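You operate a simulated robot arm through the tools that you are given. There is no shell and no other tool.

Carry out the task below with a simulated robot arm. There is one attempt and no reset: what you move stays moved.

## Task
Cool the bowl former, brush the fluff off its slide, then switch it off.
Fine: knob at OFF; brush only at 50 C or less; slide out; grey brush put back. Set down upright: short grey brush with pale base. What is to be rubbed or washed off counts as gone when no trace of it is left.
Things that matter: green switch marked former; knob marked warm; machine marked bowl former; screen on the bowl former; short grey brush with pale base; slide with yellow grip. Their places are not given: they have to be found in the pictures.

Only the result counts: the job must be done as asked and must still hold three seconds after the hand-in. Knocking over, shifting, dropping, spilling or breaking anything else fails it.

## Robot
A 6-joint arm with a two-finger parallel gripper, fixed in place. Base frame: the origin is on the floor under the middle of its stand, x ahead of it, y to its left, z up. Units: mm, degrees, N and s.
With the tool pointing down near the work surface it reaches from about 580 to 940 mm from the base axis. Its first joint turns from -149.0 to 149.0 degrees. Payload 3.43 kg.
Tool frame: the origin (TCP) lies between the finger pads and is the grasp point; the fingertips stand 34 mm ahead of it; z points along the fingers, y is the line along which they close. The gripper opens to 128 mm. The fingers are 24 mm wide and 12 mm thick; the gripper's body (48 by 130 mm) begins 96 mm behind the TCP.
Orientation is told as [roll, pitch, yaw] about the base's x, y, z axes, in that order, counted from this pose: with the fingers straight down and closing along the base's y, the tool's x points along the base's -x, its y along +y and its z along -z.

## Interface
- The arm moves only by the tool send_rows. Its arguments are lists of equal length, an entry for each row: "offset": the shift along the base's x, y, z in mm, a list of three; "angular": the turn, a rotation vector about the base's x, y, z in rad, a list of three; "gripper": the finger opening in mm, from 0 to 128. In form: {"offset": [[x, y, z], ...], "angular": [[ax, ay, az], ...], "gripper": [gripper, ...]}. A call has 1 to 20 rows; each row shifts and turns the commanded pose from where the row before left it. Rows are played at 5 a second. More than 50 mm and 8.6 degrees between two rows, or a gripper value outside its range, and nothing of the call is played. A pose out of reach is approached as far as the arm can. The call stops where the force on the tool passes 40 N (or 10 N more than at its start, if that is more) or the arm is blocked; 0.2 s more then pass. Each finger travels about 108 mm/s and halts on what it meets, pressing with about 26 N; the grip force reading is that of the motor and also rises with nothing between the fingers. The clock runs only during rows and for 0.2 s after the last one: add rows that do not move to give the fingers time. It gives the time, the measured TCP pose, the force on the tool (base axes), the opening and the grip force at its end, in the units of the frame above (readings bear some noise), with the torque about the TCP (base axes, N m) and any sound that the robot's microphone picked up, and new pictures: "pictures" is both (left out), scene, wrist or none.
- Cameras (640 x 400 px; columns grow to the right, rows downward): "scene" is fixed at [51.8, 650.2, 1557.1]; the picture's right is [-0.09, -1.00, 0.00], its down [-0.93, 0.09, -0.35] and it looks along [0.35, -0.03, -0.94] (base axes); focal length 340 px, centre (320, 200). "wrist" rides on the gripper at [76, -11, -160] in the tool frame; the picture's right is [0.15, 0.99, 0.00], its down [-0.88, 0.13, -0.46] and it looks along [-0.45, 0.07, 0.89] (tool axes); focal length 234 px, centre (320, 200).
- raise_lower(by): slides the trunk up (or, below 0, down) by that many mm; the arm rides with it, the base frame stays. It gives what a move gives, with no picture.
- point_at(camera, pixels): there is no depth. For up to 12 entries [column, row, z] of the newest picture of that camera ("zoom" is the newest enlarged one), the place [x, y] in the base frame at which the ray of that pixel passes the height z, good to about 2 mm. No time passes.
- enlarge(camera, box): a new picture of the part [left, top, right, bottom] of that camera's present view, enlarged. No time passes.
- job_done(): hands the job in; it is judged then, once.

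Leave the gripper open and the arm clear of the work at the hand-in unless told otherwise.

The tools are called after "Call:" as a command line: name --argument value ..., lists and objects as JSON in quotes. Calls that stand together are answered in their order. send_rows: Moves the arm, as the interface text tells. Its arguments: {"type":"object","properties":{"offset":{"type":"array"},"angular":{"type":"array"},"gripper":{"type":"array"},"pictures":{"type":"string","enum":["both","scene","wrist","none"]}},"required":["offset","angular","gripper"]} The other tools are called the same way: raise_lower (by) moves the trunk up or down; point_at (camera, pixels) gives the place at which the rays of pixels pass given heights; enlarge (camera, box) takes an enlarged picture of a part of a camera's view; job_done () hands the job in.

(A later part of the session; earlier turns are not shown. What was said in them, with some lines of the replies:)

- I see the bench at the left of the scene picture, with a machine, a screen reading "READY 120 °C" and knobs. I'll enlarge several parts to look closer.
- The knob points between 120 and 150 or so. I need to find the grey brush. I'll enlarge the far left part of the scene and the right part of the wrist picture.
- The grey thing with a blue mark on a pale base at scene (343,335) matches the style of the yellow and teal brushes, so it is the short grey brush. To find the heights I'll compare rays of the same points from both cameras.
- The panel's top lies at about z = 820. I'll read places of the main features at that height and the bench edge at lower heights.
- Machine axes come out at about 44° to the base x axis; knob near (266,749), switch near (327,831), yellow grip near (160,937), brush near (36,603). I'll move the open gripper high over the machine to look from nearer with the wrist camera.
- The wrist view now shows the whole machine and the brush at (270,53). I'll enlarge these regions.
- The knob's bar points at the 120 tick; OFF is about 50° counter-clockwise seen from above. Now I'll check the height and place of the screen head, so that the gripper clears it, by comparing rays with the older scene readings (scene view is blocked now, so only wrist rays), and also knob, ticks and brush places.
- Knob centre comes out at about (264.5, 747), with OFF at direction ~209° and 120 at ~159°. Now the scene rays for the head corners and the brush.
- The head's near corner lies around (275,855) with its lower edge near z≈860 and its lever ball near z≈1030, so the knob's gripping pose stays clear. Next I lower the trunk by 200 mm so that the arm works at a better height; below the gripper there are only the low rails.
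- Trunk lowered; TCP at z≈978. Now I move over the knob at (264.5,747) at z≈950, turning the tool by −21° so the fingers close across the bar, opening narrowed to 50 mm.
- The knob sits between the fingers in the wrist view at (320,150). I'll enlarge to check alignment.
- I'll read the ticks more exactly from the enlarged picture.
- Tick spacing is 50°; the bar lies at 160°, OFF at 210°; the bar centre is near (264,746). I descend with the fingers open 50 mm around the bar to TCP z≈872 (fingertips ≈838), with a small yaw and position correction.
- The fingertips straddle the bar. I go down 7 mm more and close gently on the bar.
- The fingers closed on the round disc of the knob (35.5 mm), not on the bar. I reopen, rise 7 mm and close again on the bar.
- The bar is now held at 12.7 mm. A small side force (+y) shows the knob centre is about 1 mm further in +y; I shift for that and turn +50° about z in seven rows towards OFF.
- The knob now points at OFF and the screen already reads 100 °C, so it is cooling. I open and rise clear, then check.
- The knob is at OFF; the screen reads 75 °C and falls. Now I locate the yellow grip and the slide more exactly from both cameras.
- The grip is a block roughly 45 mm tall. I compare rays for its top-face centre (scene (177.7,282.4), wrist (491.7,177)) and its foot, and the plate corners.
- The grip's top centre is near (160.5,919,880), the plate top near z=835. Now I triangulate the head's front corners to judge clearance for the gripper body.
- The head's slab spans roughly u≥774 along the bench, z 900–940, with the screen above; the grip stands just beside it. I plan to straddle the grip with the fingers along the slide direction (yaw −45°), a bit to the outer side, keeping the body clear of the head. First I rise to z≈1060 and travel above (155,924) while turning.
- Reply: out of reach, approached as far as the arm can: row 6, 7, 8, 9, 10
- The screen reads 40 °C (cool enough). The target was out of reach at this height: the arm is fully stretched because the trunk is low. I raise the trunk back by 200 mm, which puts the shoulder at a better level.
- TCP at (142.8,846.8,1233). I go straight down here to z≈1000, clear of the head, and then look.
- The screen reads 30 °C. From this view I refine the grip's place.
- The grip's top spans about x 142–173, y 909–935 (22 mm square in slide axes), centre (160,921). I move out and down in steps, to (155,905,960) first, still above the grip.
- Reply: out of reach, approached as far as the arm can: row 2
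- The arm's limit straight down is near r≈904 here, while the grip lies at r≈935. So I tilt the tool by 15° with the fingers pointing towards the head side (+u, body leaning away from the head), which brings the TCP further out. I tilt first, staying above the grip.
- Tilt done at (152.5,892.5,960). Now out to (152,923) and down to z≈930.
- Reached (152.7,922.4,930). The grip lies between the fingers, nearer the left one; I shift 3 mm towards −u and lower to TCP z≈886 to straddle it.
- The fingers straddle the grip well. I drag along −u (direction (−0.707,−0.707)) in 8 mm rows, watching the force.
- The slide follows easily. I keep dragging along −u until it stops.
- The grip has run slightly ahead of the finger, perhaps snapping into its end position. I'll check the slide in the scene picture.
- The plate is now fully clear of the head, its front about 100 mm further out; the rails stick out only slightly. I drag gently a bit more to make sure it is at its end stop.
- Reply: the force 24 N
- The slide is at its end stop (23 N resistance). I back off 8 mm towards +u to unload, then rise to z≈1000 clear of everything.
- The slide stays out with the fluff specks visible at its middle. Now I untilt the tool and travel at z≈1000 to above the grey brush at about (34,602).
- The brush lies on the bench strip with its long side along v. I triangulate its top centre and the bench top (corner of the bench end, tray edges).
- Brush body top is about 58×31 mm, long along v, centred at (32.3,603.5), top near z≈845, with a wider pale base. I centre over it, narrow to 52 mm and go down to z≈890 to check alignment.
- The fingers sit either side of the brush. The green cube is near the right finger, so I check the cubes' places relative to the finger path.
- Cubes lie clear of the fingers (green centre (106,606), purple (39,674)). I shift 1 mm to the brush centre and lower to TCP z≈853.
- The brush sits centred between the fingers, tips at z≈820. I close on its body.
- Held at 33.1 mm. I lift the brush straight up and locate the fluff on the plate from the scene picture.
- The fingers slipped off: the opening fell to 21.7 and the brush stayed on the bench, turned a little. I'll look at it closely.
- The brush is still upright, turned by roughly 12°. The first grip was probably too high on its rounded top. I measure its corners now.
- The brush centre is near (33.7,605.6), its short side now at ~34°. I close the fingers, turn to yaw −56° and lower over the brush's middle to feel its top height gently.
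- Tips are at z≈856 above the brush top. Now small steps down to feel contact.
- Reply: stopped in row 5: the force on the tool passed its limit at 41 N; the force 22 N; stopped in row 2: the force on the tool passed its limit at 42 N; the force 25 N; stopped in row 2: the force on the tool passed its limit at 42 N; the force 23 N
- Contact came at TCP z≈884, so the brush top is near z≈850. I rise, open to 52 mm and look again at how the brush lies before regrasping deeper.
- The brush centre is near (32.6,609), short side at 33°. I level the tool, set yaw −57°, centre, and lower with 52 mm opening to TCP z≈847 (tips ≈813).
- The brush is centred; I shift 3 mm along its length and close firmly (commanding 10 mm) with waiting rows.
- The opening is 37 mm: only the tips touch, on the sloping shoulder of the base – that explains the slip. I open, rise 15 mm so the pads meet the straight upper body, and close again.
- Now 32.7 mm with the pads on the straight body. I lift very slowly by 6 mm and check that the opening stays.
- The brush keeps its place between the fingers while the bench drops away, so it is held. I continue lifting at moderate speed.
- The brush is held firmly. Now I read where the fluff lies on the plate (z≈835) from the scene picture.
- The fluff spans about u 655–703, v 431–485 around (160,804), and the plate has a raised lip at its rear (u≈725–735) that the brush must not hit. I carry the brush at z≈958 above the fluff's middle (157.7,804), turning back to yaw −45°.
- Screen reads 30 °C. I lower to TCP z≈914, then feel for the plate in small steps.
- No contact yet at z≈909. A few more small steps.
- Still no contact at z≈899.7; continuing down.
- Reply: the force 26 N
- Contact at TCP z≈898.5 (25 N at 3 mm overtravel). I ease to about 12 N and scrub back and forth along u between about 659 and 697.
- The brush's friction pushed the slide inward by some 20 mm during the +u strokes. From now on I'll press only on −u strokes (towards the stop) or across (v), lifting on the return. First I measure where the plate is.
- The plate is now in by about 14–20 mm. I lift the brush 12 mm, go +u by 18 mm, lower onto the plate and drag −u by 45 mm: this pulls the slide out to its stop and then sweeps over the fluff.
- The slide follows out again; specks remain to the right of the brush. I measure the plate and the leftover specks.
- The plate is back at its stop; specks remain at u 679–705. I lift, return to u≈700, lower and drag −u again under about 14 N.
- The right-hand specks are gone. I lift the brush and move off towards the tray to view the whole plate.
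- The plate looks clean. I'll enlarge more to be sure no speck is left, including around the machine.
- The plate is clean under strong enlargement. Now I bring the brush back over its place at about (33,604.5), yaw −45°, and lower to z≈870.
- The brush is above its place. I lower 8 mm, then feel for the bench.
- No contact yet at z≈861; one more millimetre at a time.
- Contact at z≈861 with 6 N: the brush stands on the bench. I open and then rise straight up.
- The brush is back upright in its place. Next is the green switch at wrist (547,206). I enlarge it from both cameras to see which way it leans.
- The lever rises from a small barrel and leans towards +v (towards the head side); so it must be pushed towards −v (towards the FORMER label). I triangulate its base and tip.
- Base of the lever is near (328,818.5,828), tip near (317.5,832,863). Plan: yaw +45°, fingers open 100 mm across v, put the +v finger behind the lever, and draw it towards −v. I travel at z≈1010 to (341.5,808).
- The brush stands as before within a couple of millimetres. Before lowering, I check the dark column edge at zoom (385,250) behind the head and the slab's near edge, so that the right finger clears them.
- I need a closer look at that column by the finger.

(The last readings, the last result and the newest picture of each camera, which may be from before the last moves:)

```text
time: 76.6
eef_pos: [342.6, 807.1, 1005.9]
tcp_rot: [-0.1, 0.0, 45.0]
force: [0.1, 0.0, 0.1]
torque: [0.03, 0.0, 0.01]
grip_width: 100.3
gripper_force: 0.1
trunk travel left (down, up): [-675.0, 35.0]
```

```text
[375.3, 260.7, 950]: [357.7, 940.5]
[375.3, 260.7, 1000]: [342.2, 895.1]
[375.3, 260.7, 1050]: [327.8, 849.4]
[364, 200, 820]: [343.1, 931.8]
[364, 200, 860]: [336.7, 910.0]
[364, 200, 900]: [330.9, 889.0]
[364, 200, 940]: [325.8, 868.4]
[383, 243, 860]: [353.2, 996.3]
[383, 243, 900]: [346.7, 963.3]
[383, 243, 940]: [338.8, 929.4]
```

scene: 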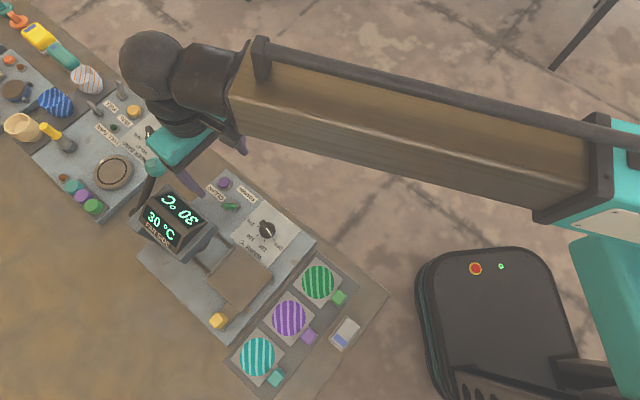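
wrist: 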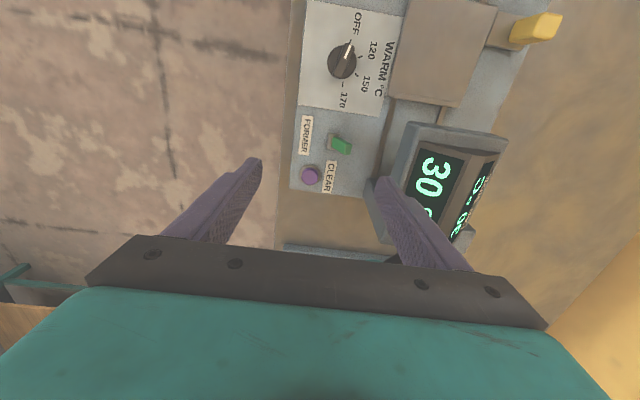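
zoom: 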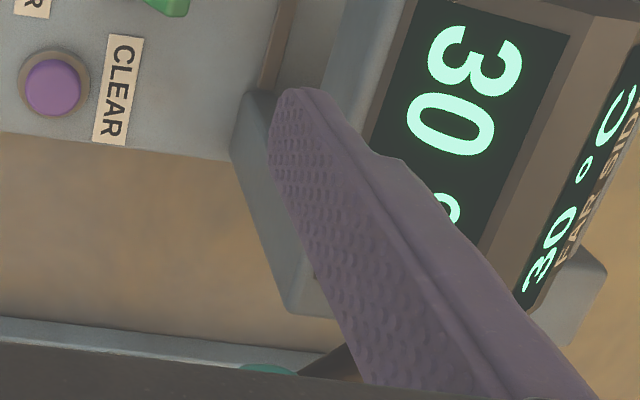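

The column's near face is at v≈411 and the ball at z≈987 well behind, so the finger at v≈379–392 is clear. I lower in steps to TCP z≈885, the +v finger going down behind the lever.

Call:
send_rows --offset '[[-1, 1, -30], [0, 0, -30], [0, 0, -25], [0, 0, 0]]' --angular '[[0, 0, 0], [0, 0, 0], [0, 0, 0], [0, 0, 0]]' --gripper '[100, 100, 100, 100]' --pictures "both"

Call:
enlarge --camera "wrist" --box '[230, 80, 450, 240]'

Call:
enlarge --camera "scene" --box '[120, 130, 260, 270]'

```text
time: 77.6
eef_pos: [340.8, 810.9, 920.6]
tcp_rot: [-0.2, 0.0, 44.9]
force: [-0.5, 0.9, 0.3]
torque: [-0.04, 0.01, 0.03]
grip_width: 99.9
gripper_force: 0.1
trunk travel left (down, up): [-675.0, 35.0]
```

scene: 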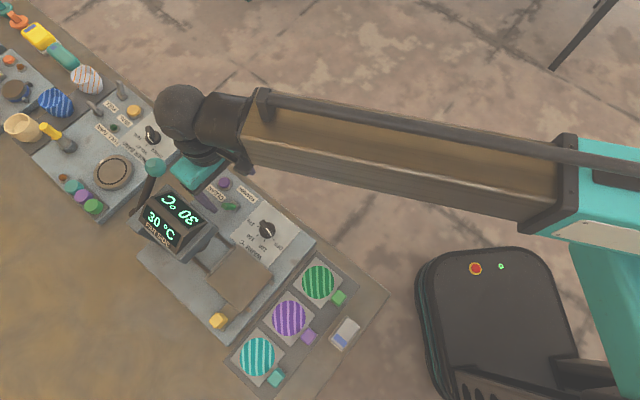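
wrist: 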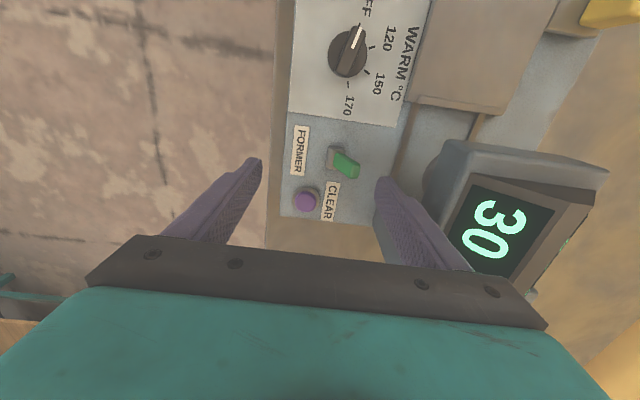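

```text
2.50 times, centred on (340, 160) of wrist
```

zoom: 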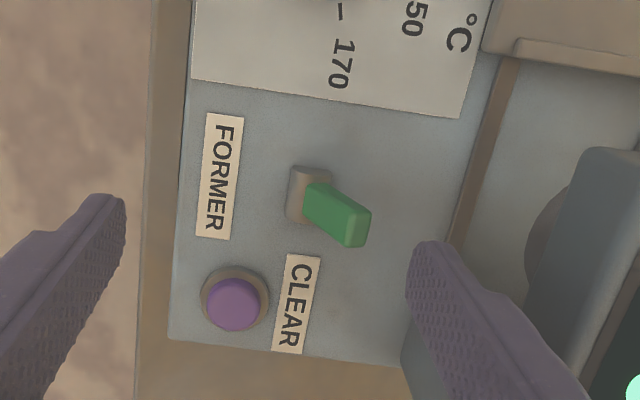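

```text
2.86 times, centred on (190, 200) of scene
```

zoom: 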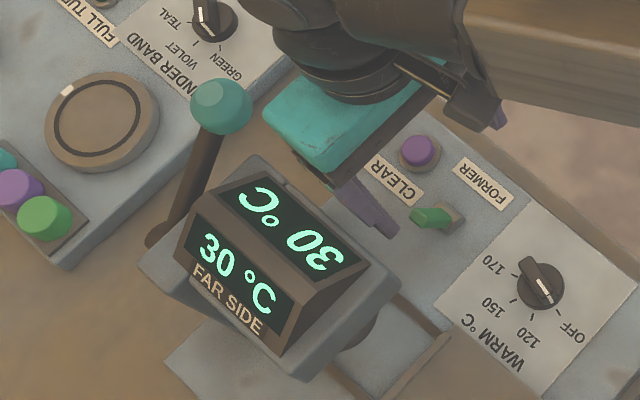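

The finger is on the far side of the lever with a gap. I lower the remaining 38 mm.

Call:
send_rows --offset '[[0, 0, -15], [0, 0, -13], [0, 0, -10], [0, 0, 0]]' --angular '[[0, 0, 0], [0, 0, 0], [0, 0, 0], [0, 0, 0]]' --gripper '[100, 100, 100, 100]' --pictures "both"

Call:
enlarge --camera "wrist" --box '[230, 80, 450, 240]'

Call:
enlarge --camera "scene" --box '[160, 150, 260, 250]'

```text
time: 78.6
eef_pos: [341.5, 808.8, 881.9]
tcp_rot: [-0.1, 0.0, 44.9]
force: [-0.7, -0.5, 0.1]
torque: [-0.05, 0.03, -0.03]
grip_width: 100.1
gripper_force: 0.1
trunk travel left (down, up): [-675.0, 35.0]
```

scene: 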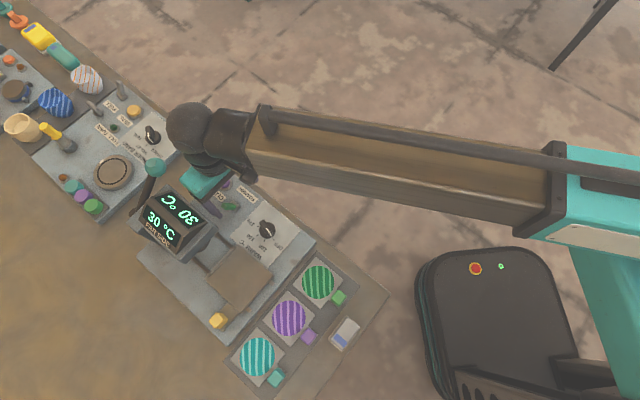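
wrist: 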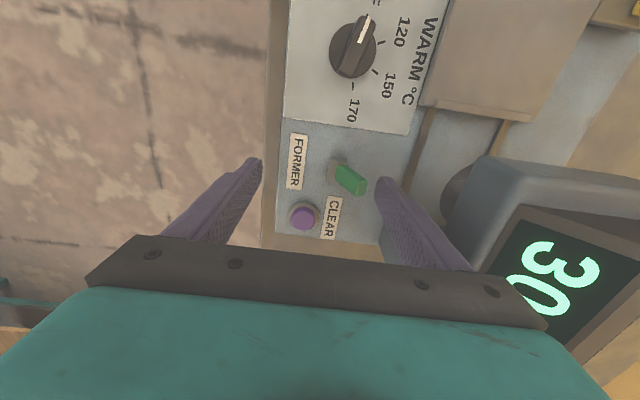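

```text
2.50 times, centred on (340, 160) of wrist
```

zoom: 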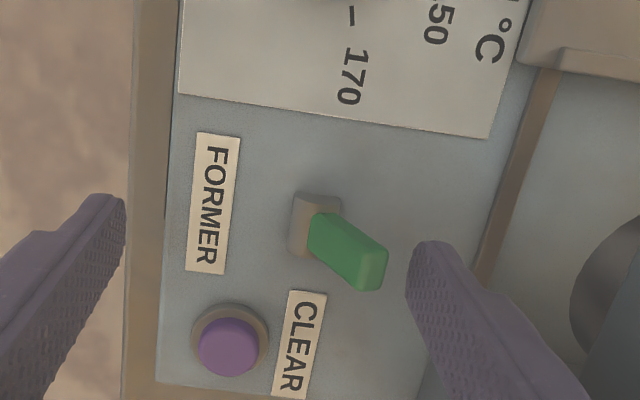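

```text
4.00 times, centred on (210, 200) of scene
```

zoom: 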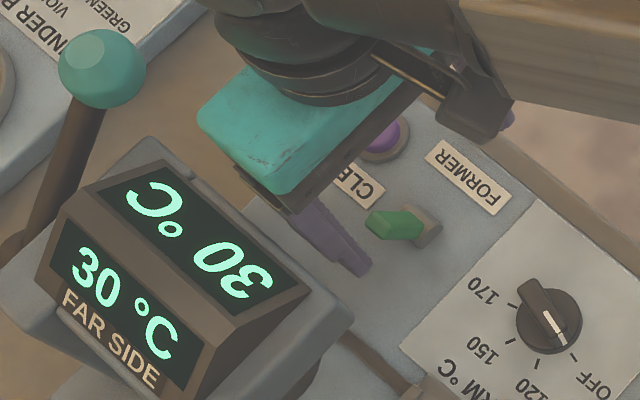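

The finger stands behind the lever. I now draw −v (direction (+0.707,−0.707)) in 4 mm rows and watch the force and sound.

Call:
send_rows --offset '[[2.83, -2.83, 0], [2.83, -2.83, 0], [2.83, -2.83, 0], [2.83, -2.83, 0], [2.83, -2.83, 0], [2.83, -2.83, 0], [2.83, -2.83, 0], [0, 0, 0]]' --angular '[[0, 0, 0], [0, 0, 0], [0, 0, 0], [0, 0, 0], [0, 0, 0], [0, 0, 0], [0, 0, 0], [0, 0, 0]]' --gripper '[100, 100, 100, 100, 100, 100, 100, 100]' --pictures "both"

Call:
enlarge --camera "wrist" --box '[230, 80, 450, 240]'

Call:
enlarge --camera "scene" --box '[160, 150, 260, 250]'

```text
time: 80.4
eef_pos: [360.0, 789.1, 882.2]
tcp_rot: [-0.1, -0.1, 44.9]
force: [1.0, 0.0, -0.7]
torque: [0.02, 0.01, -0.02]
grip_width: 100.1
gripper_force: 0.1
trunk travel left (down, up): [-675.0, 35.0]
heard: click
```

scene: 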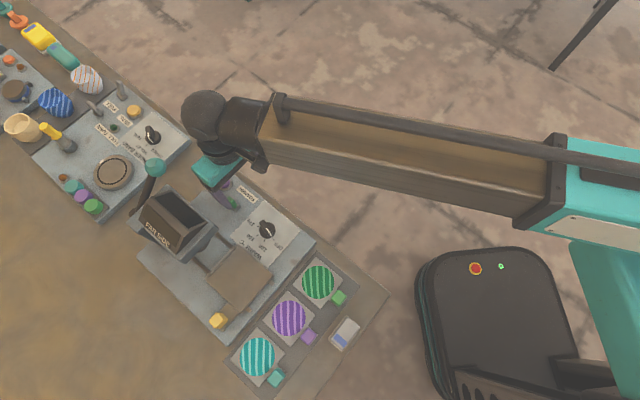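
wrist: 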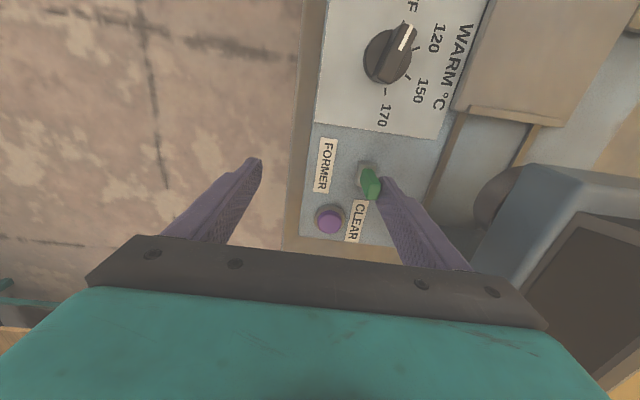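

```text
2.50 times, centred on (340, 160) of wrist
```

zoom: 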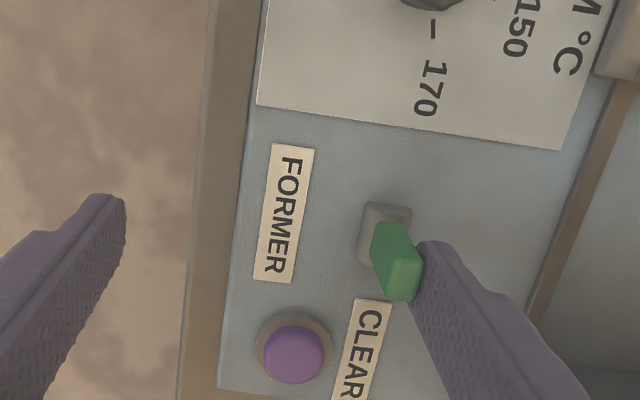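

```text
4.00 times, centred on (210, 200) of scene
```

zoom: 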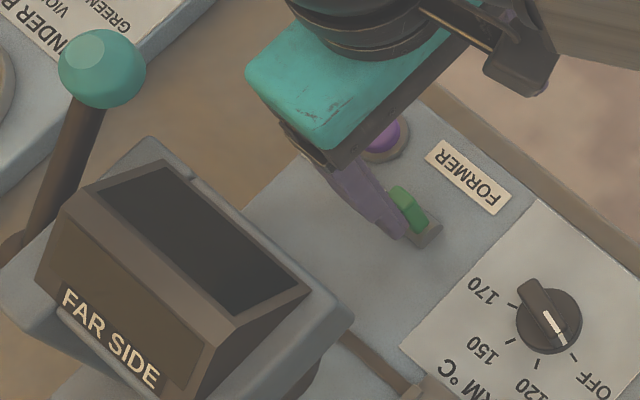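

A click was heard and the screen went dark: the former is off. I push a little further so the lever is fully over, watching the force.

Call:
send_rows --offset '[[2.1, -2.1, 0], [2.1, -2.1, 0], [2.1, -2.1, 0], [0, 0, 0]]' --angular '[[0, 0, 0], [0, 0, 0], [0, 0, 0], [0, 0, 0]]' --gripper '[100, 100, 100, 100]' --pictures "both"

Call:
enlarge --camera "wrist" --box '[230, 80, 450, 240]'

```text
time: 81.4
eef_pos: [366.6, 783.4, 883.0]
tcp_rot: [-0.1, -0.1, 44.9]
force: [0.6, 0.1, -0.3]
torque: [0.01, 0.04, -0.02]
grip_width: 100.1
gripper_force: 0.1
trunk travel left (down, up): [-675.0, 35.0]
```

scene: 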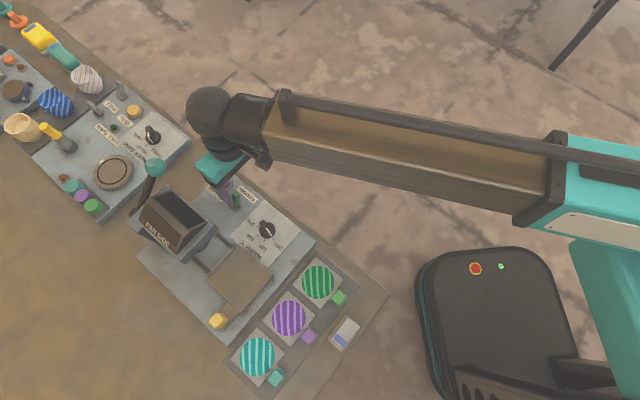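
wrist: 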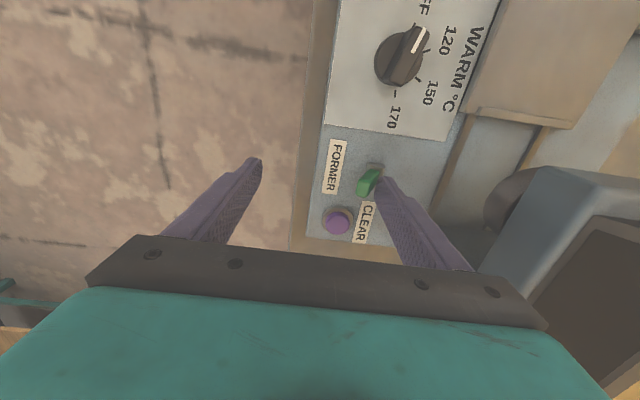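

```text
2.50 times, centred on (340, 160) of wrist
```

zoom: 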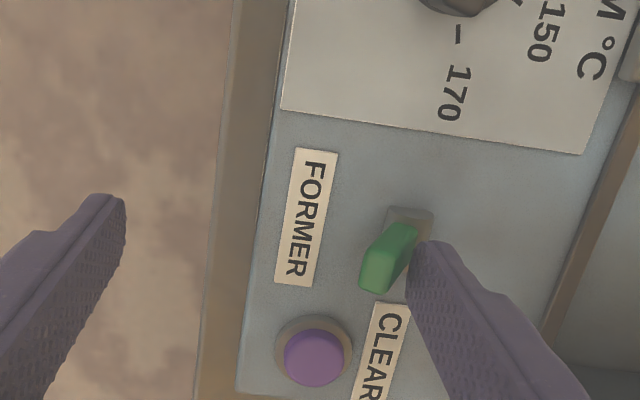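

The lever follows with little force and leans over now. A few more small steps until it meets its end stop.

Call:
send_rows --offset '[[1.4, -1.4, 0], [1.4, -1.4, 0], [1.4, -1.4, 0], [0, 0, 0]]' --angular '[[0, 0, 0], [0, 0, 0], [0, 0, 0], [0, 0, 0]]' --gripper '[100, 100, 100, 100]' --pictures "wrist"

Call:
enlarge --camera "wrist" --box '[230, 80, 450, 240]'

```text
time: 82.4
eef_pos: [368.9, 779.7, 883.6]
tcp_rot: [-0.1, 0.1, 45.0]
force: [-6.7, 7.8, 1.0]
torque: [0.28, 0.25, 0.04]
grip_width: 105.6
gripper_force: 4.5
trunk travel left (down, up): [-675.0, 35.0]
```

wrist: 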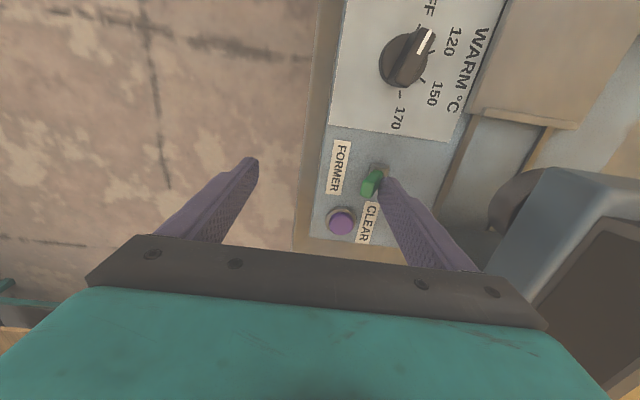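

```text
2.50 times, centred on (340, 160) of wrist
```

zoom: 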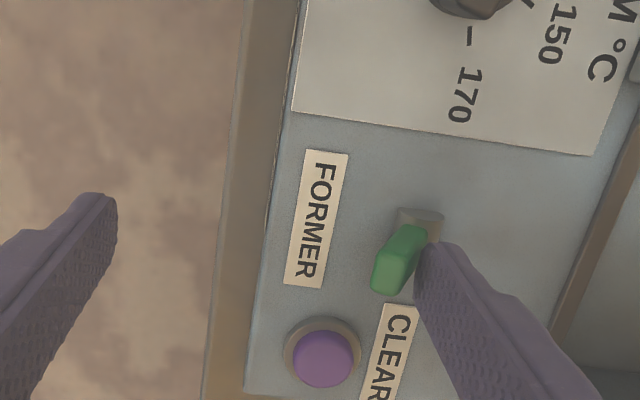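

End stop reached (about 10 N). I back off 8 mm to +v and rise clear.

Call:
send_rows --offset '[[-2.8, 2.8, 0], [-2.8, 2.8, 0], [0, 0, 30], [0, 0, 45], [0, 0, 45], [0, 0, 0]]' --angular '[[0, 0, 0], [0, 0, 0], [0, 0, 0], [0, 0, 0], [0, 0, 0], [0, 0, 0]]' --gripper '[100, 100, 100, 100, 100, 100]' --pictures "both"

Call:
enlarge --camera "wrist" --box '[270, 0, 500, 240]'

Call:
enlarge --camera "scene" --box '[120, 150, 380, 370]'

```text
time: 83.8
eef_pos: [365.4, 784.8, 1003.2]
tcp_rot: [-0.1, -0.1, 44.9]
force: [0.5, 0.5, 0.1]
torque: [0.05, 0.02, 0.04]
grip_width: 100.0
gripper_force: 0.0
trunk travel left (down, up): [-675.0, 35.0]
```

scene: 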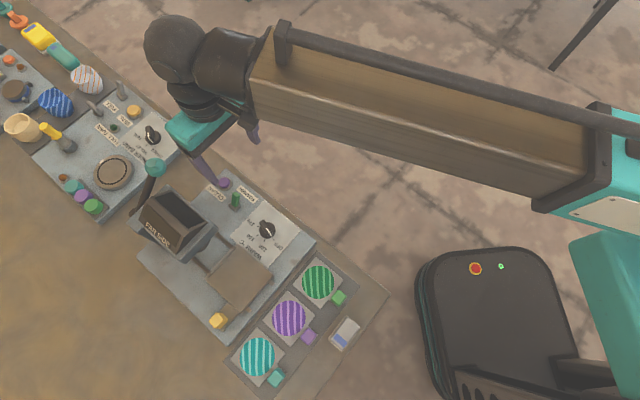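
wrist: 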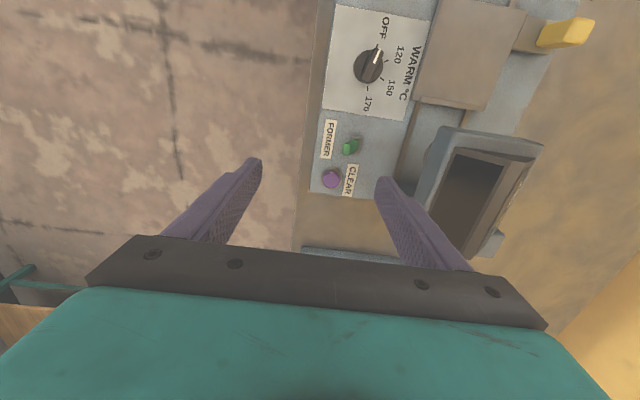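

```text
1.67 times, centred on (385, 120) of wrist
```

zoom: 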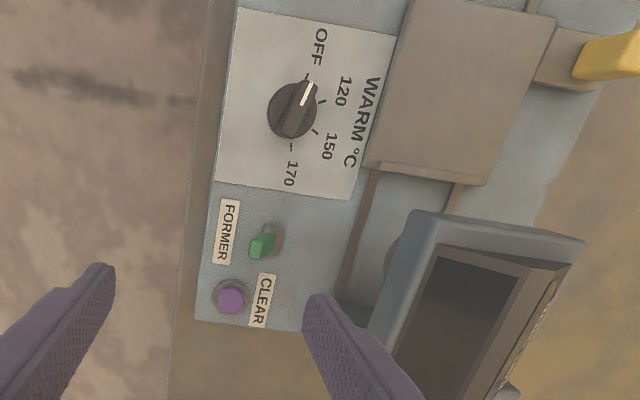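

```text
1.82 times, centred on (250, 260) of scene
```

zoom: 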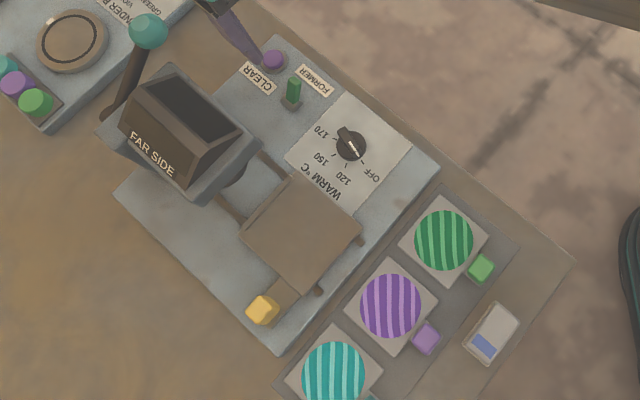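

The lever now leans towards FORMER, the screen is dark, the slide is out, and the knob shows OFF. I retreat up and back towards the starting area with the gripper open.

Call:
send_rows --offset '[[0, 0, 45], [0, 0, 45], [-5, -40, 30], [-10, -45, 10], [-10, -45, 10], [-10, -45, 10], [-10, -45, 10], [-5, -45, 10], [0, 0, 0]]' --angular '[[0, 0, 0], [0, 0, 0], [0, 0, -0.1], [0, 0, -0.12], [0, 0, -0.12], [0, 0, -0.12], [0, 0, -0.12], [0, 0, -0.12], [0, 0, 0]]' --gripper '[100, 110, 128, 128, 128, 128, 128, 128, 128]' --pictures "both"

Call:
enlarge --camera "scene" --box '[190, 160, 310, 260]'

Call:
enlarge --camera "scene" --box '[195, 235, 295, 320]'

Call:
enlarge --camera "scene" --box '[220, 240, 400, 400]'

Call:
enlarge --camera "scene" --box '[0, 0, 200, 220]'

```text
refused: row 3 steps farther than a row can; nothing moved
```

```text
4.00 times, centred on (250, 210) of scene
```

zoom: 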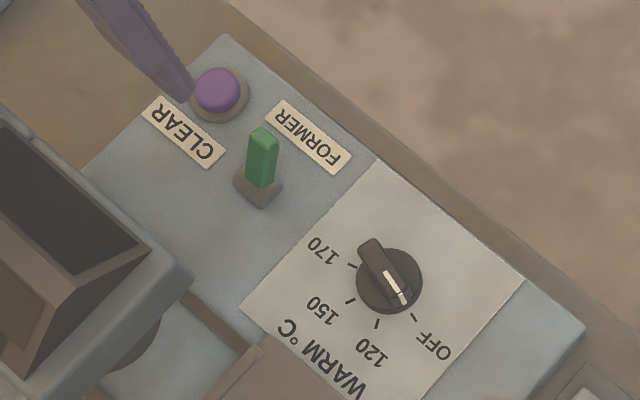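

```text
4.71 times, centred on (245, 278) of scene
```

zoom: 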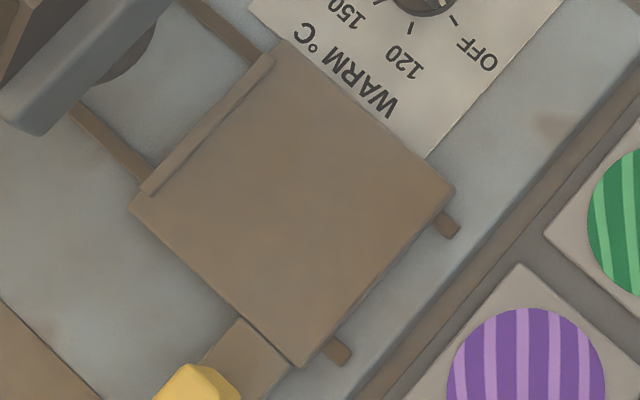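

```text
2.50 times, centred on (310, 320) of scene
```

zoom: 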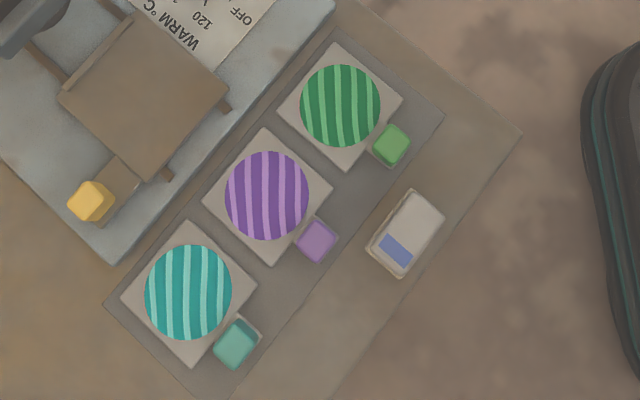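

```text
1.82 times, centred on (100, 110) of scene
```

zoom: 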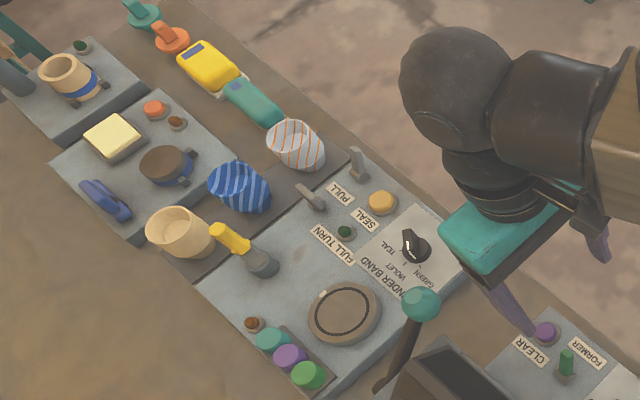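

The move was refused because one row was slightly too long. Everything else looks right. I repeat the retreat with shorter rows.

Call:
send_rows --offset '[[0, 0, 45], [0, 0, 45], [-5, -35, 20], [-10, -45, 10], [-10, -45, 10], [-10, -45, 10], [-10, -45, 10], [-5, -45, 10], [0, 0, 0]]' --angular '[[0, 0, 0], [0, 0, 0], [0, 0, -0.1], [0, 0, -0.12], [0, 0, -0.12], [0, 0, -0.12], [0, 0, -0.12], [0, 0, -0.12], [0, 0, 0]]' --gripper '[100, 110, 128, 128, 128, 128, 128, 128, 128]' --pictures "both"

Call:
enlarge --camera "scene" --box '[210, 250, 290, 330]'

Call:
enlarge --camera "scene" --box '[235, 200, 305, 260]'

Call:
enlarge --camera "scene" --box '[120, 150, 260, 260]'

```text
time: 85.8
eef_pos: [314.7, 523.9, 1163.0]
tcp_rot: [-0.2, 0.0, 4.7]
force: [0.5, -0.6, 0.0]
torque: [0.0, 0.03, -0.02]
grip_width: 127.9
gripper_force: 0.1
trunk travel left (down, up): [-675.0, 35.0]
```

scene: 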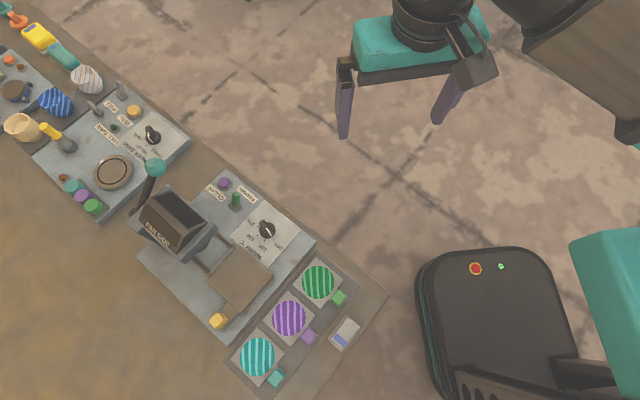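
wrist: 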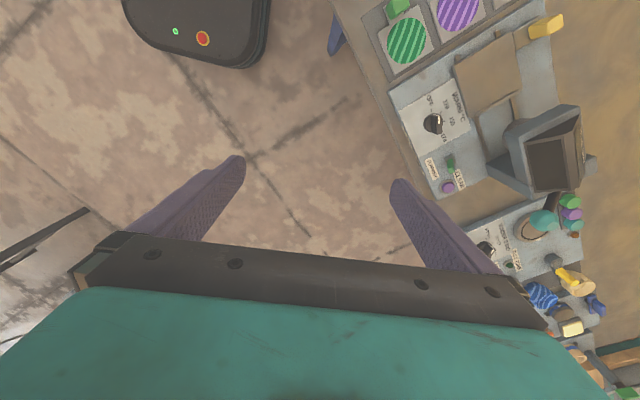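

```text
5.00 times, centred on (250, 290) of scene
```

zoom: 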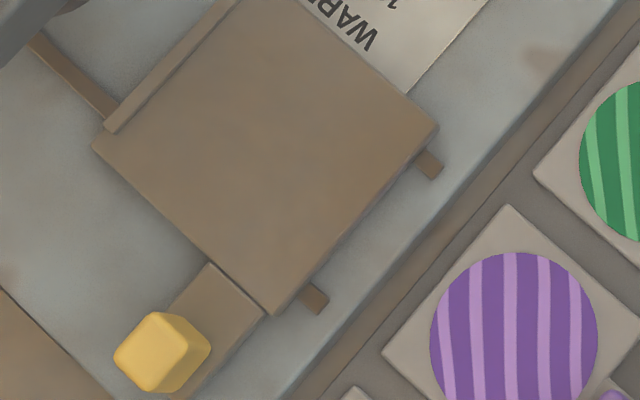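

```text
6.67 times, centred on (270, 230) of scene
```

zoom: 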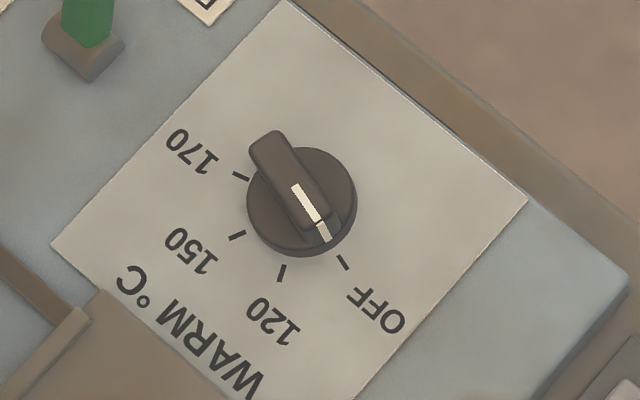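

```text
3.64 times, centred on (190, 205) of scene
```

zoom: 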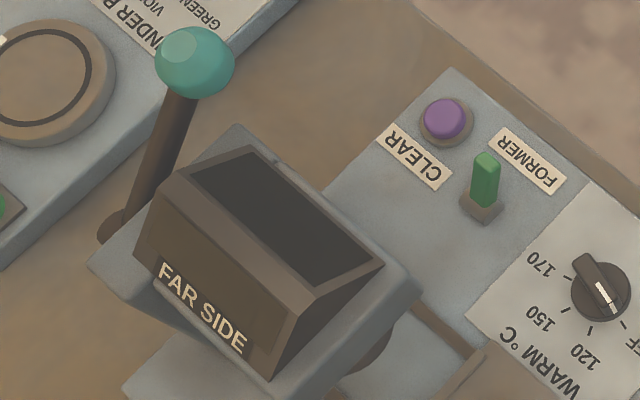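

Everything is in place: knob at OFF, screen dark with the switch over, slide out and clean, grey brush upright at its place, arm clear with the gripper open. I hand the job in.

Call:
job_done

```text
The job is handed in.
```

The bowl former is cooled, brushed clean and switched off, and I've handed the job in. The tool only confirmed the hand-in and gave no verdict.

- **Cooling:** I turned the knob from 120 to OFF. The screen read 30 °C when I started brushing, below the 50 °C limit.
- **Slide:** It's pulled out to its stop. My first brush strokes pushed it in by about 15–20 mm. I dragged it back to the stop and brushed only towards the stop after that.
- **Fluff:** No specks show on the slide, even in the closest enlarged picture.
- **Grey brush:** It's upright, within about 2 mm of where it started. On my first attempt to pick it up the fingers slipped off and turned it slightly, but it stayed standing. I set it back at its original angle.
- **Switch:** The green former switch clicked, the screen went dark, and I pushed the lever fully over to its stop.

Nothing else was knocked or moved that I could see. The arm is clear of the bench with the gripper open.
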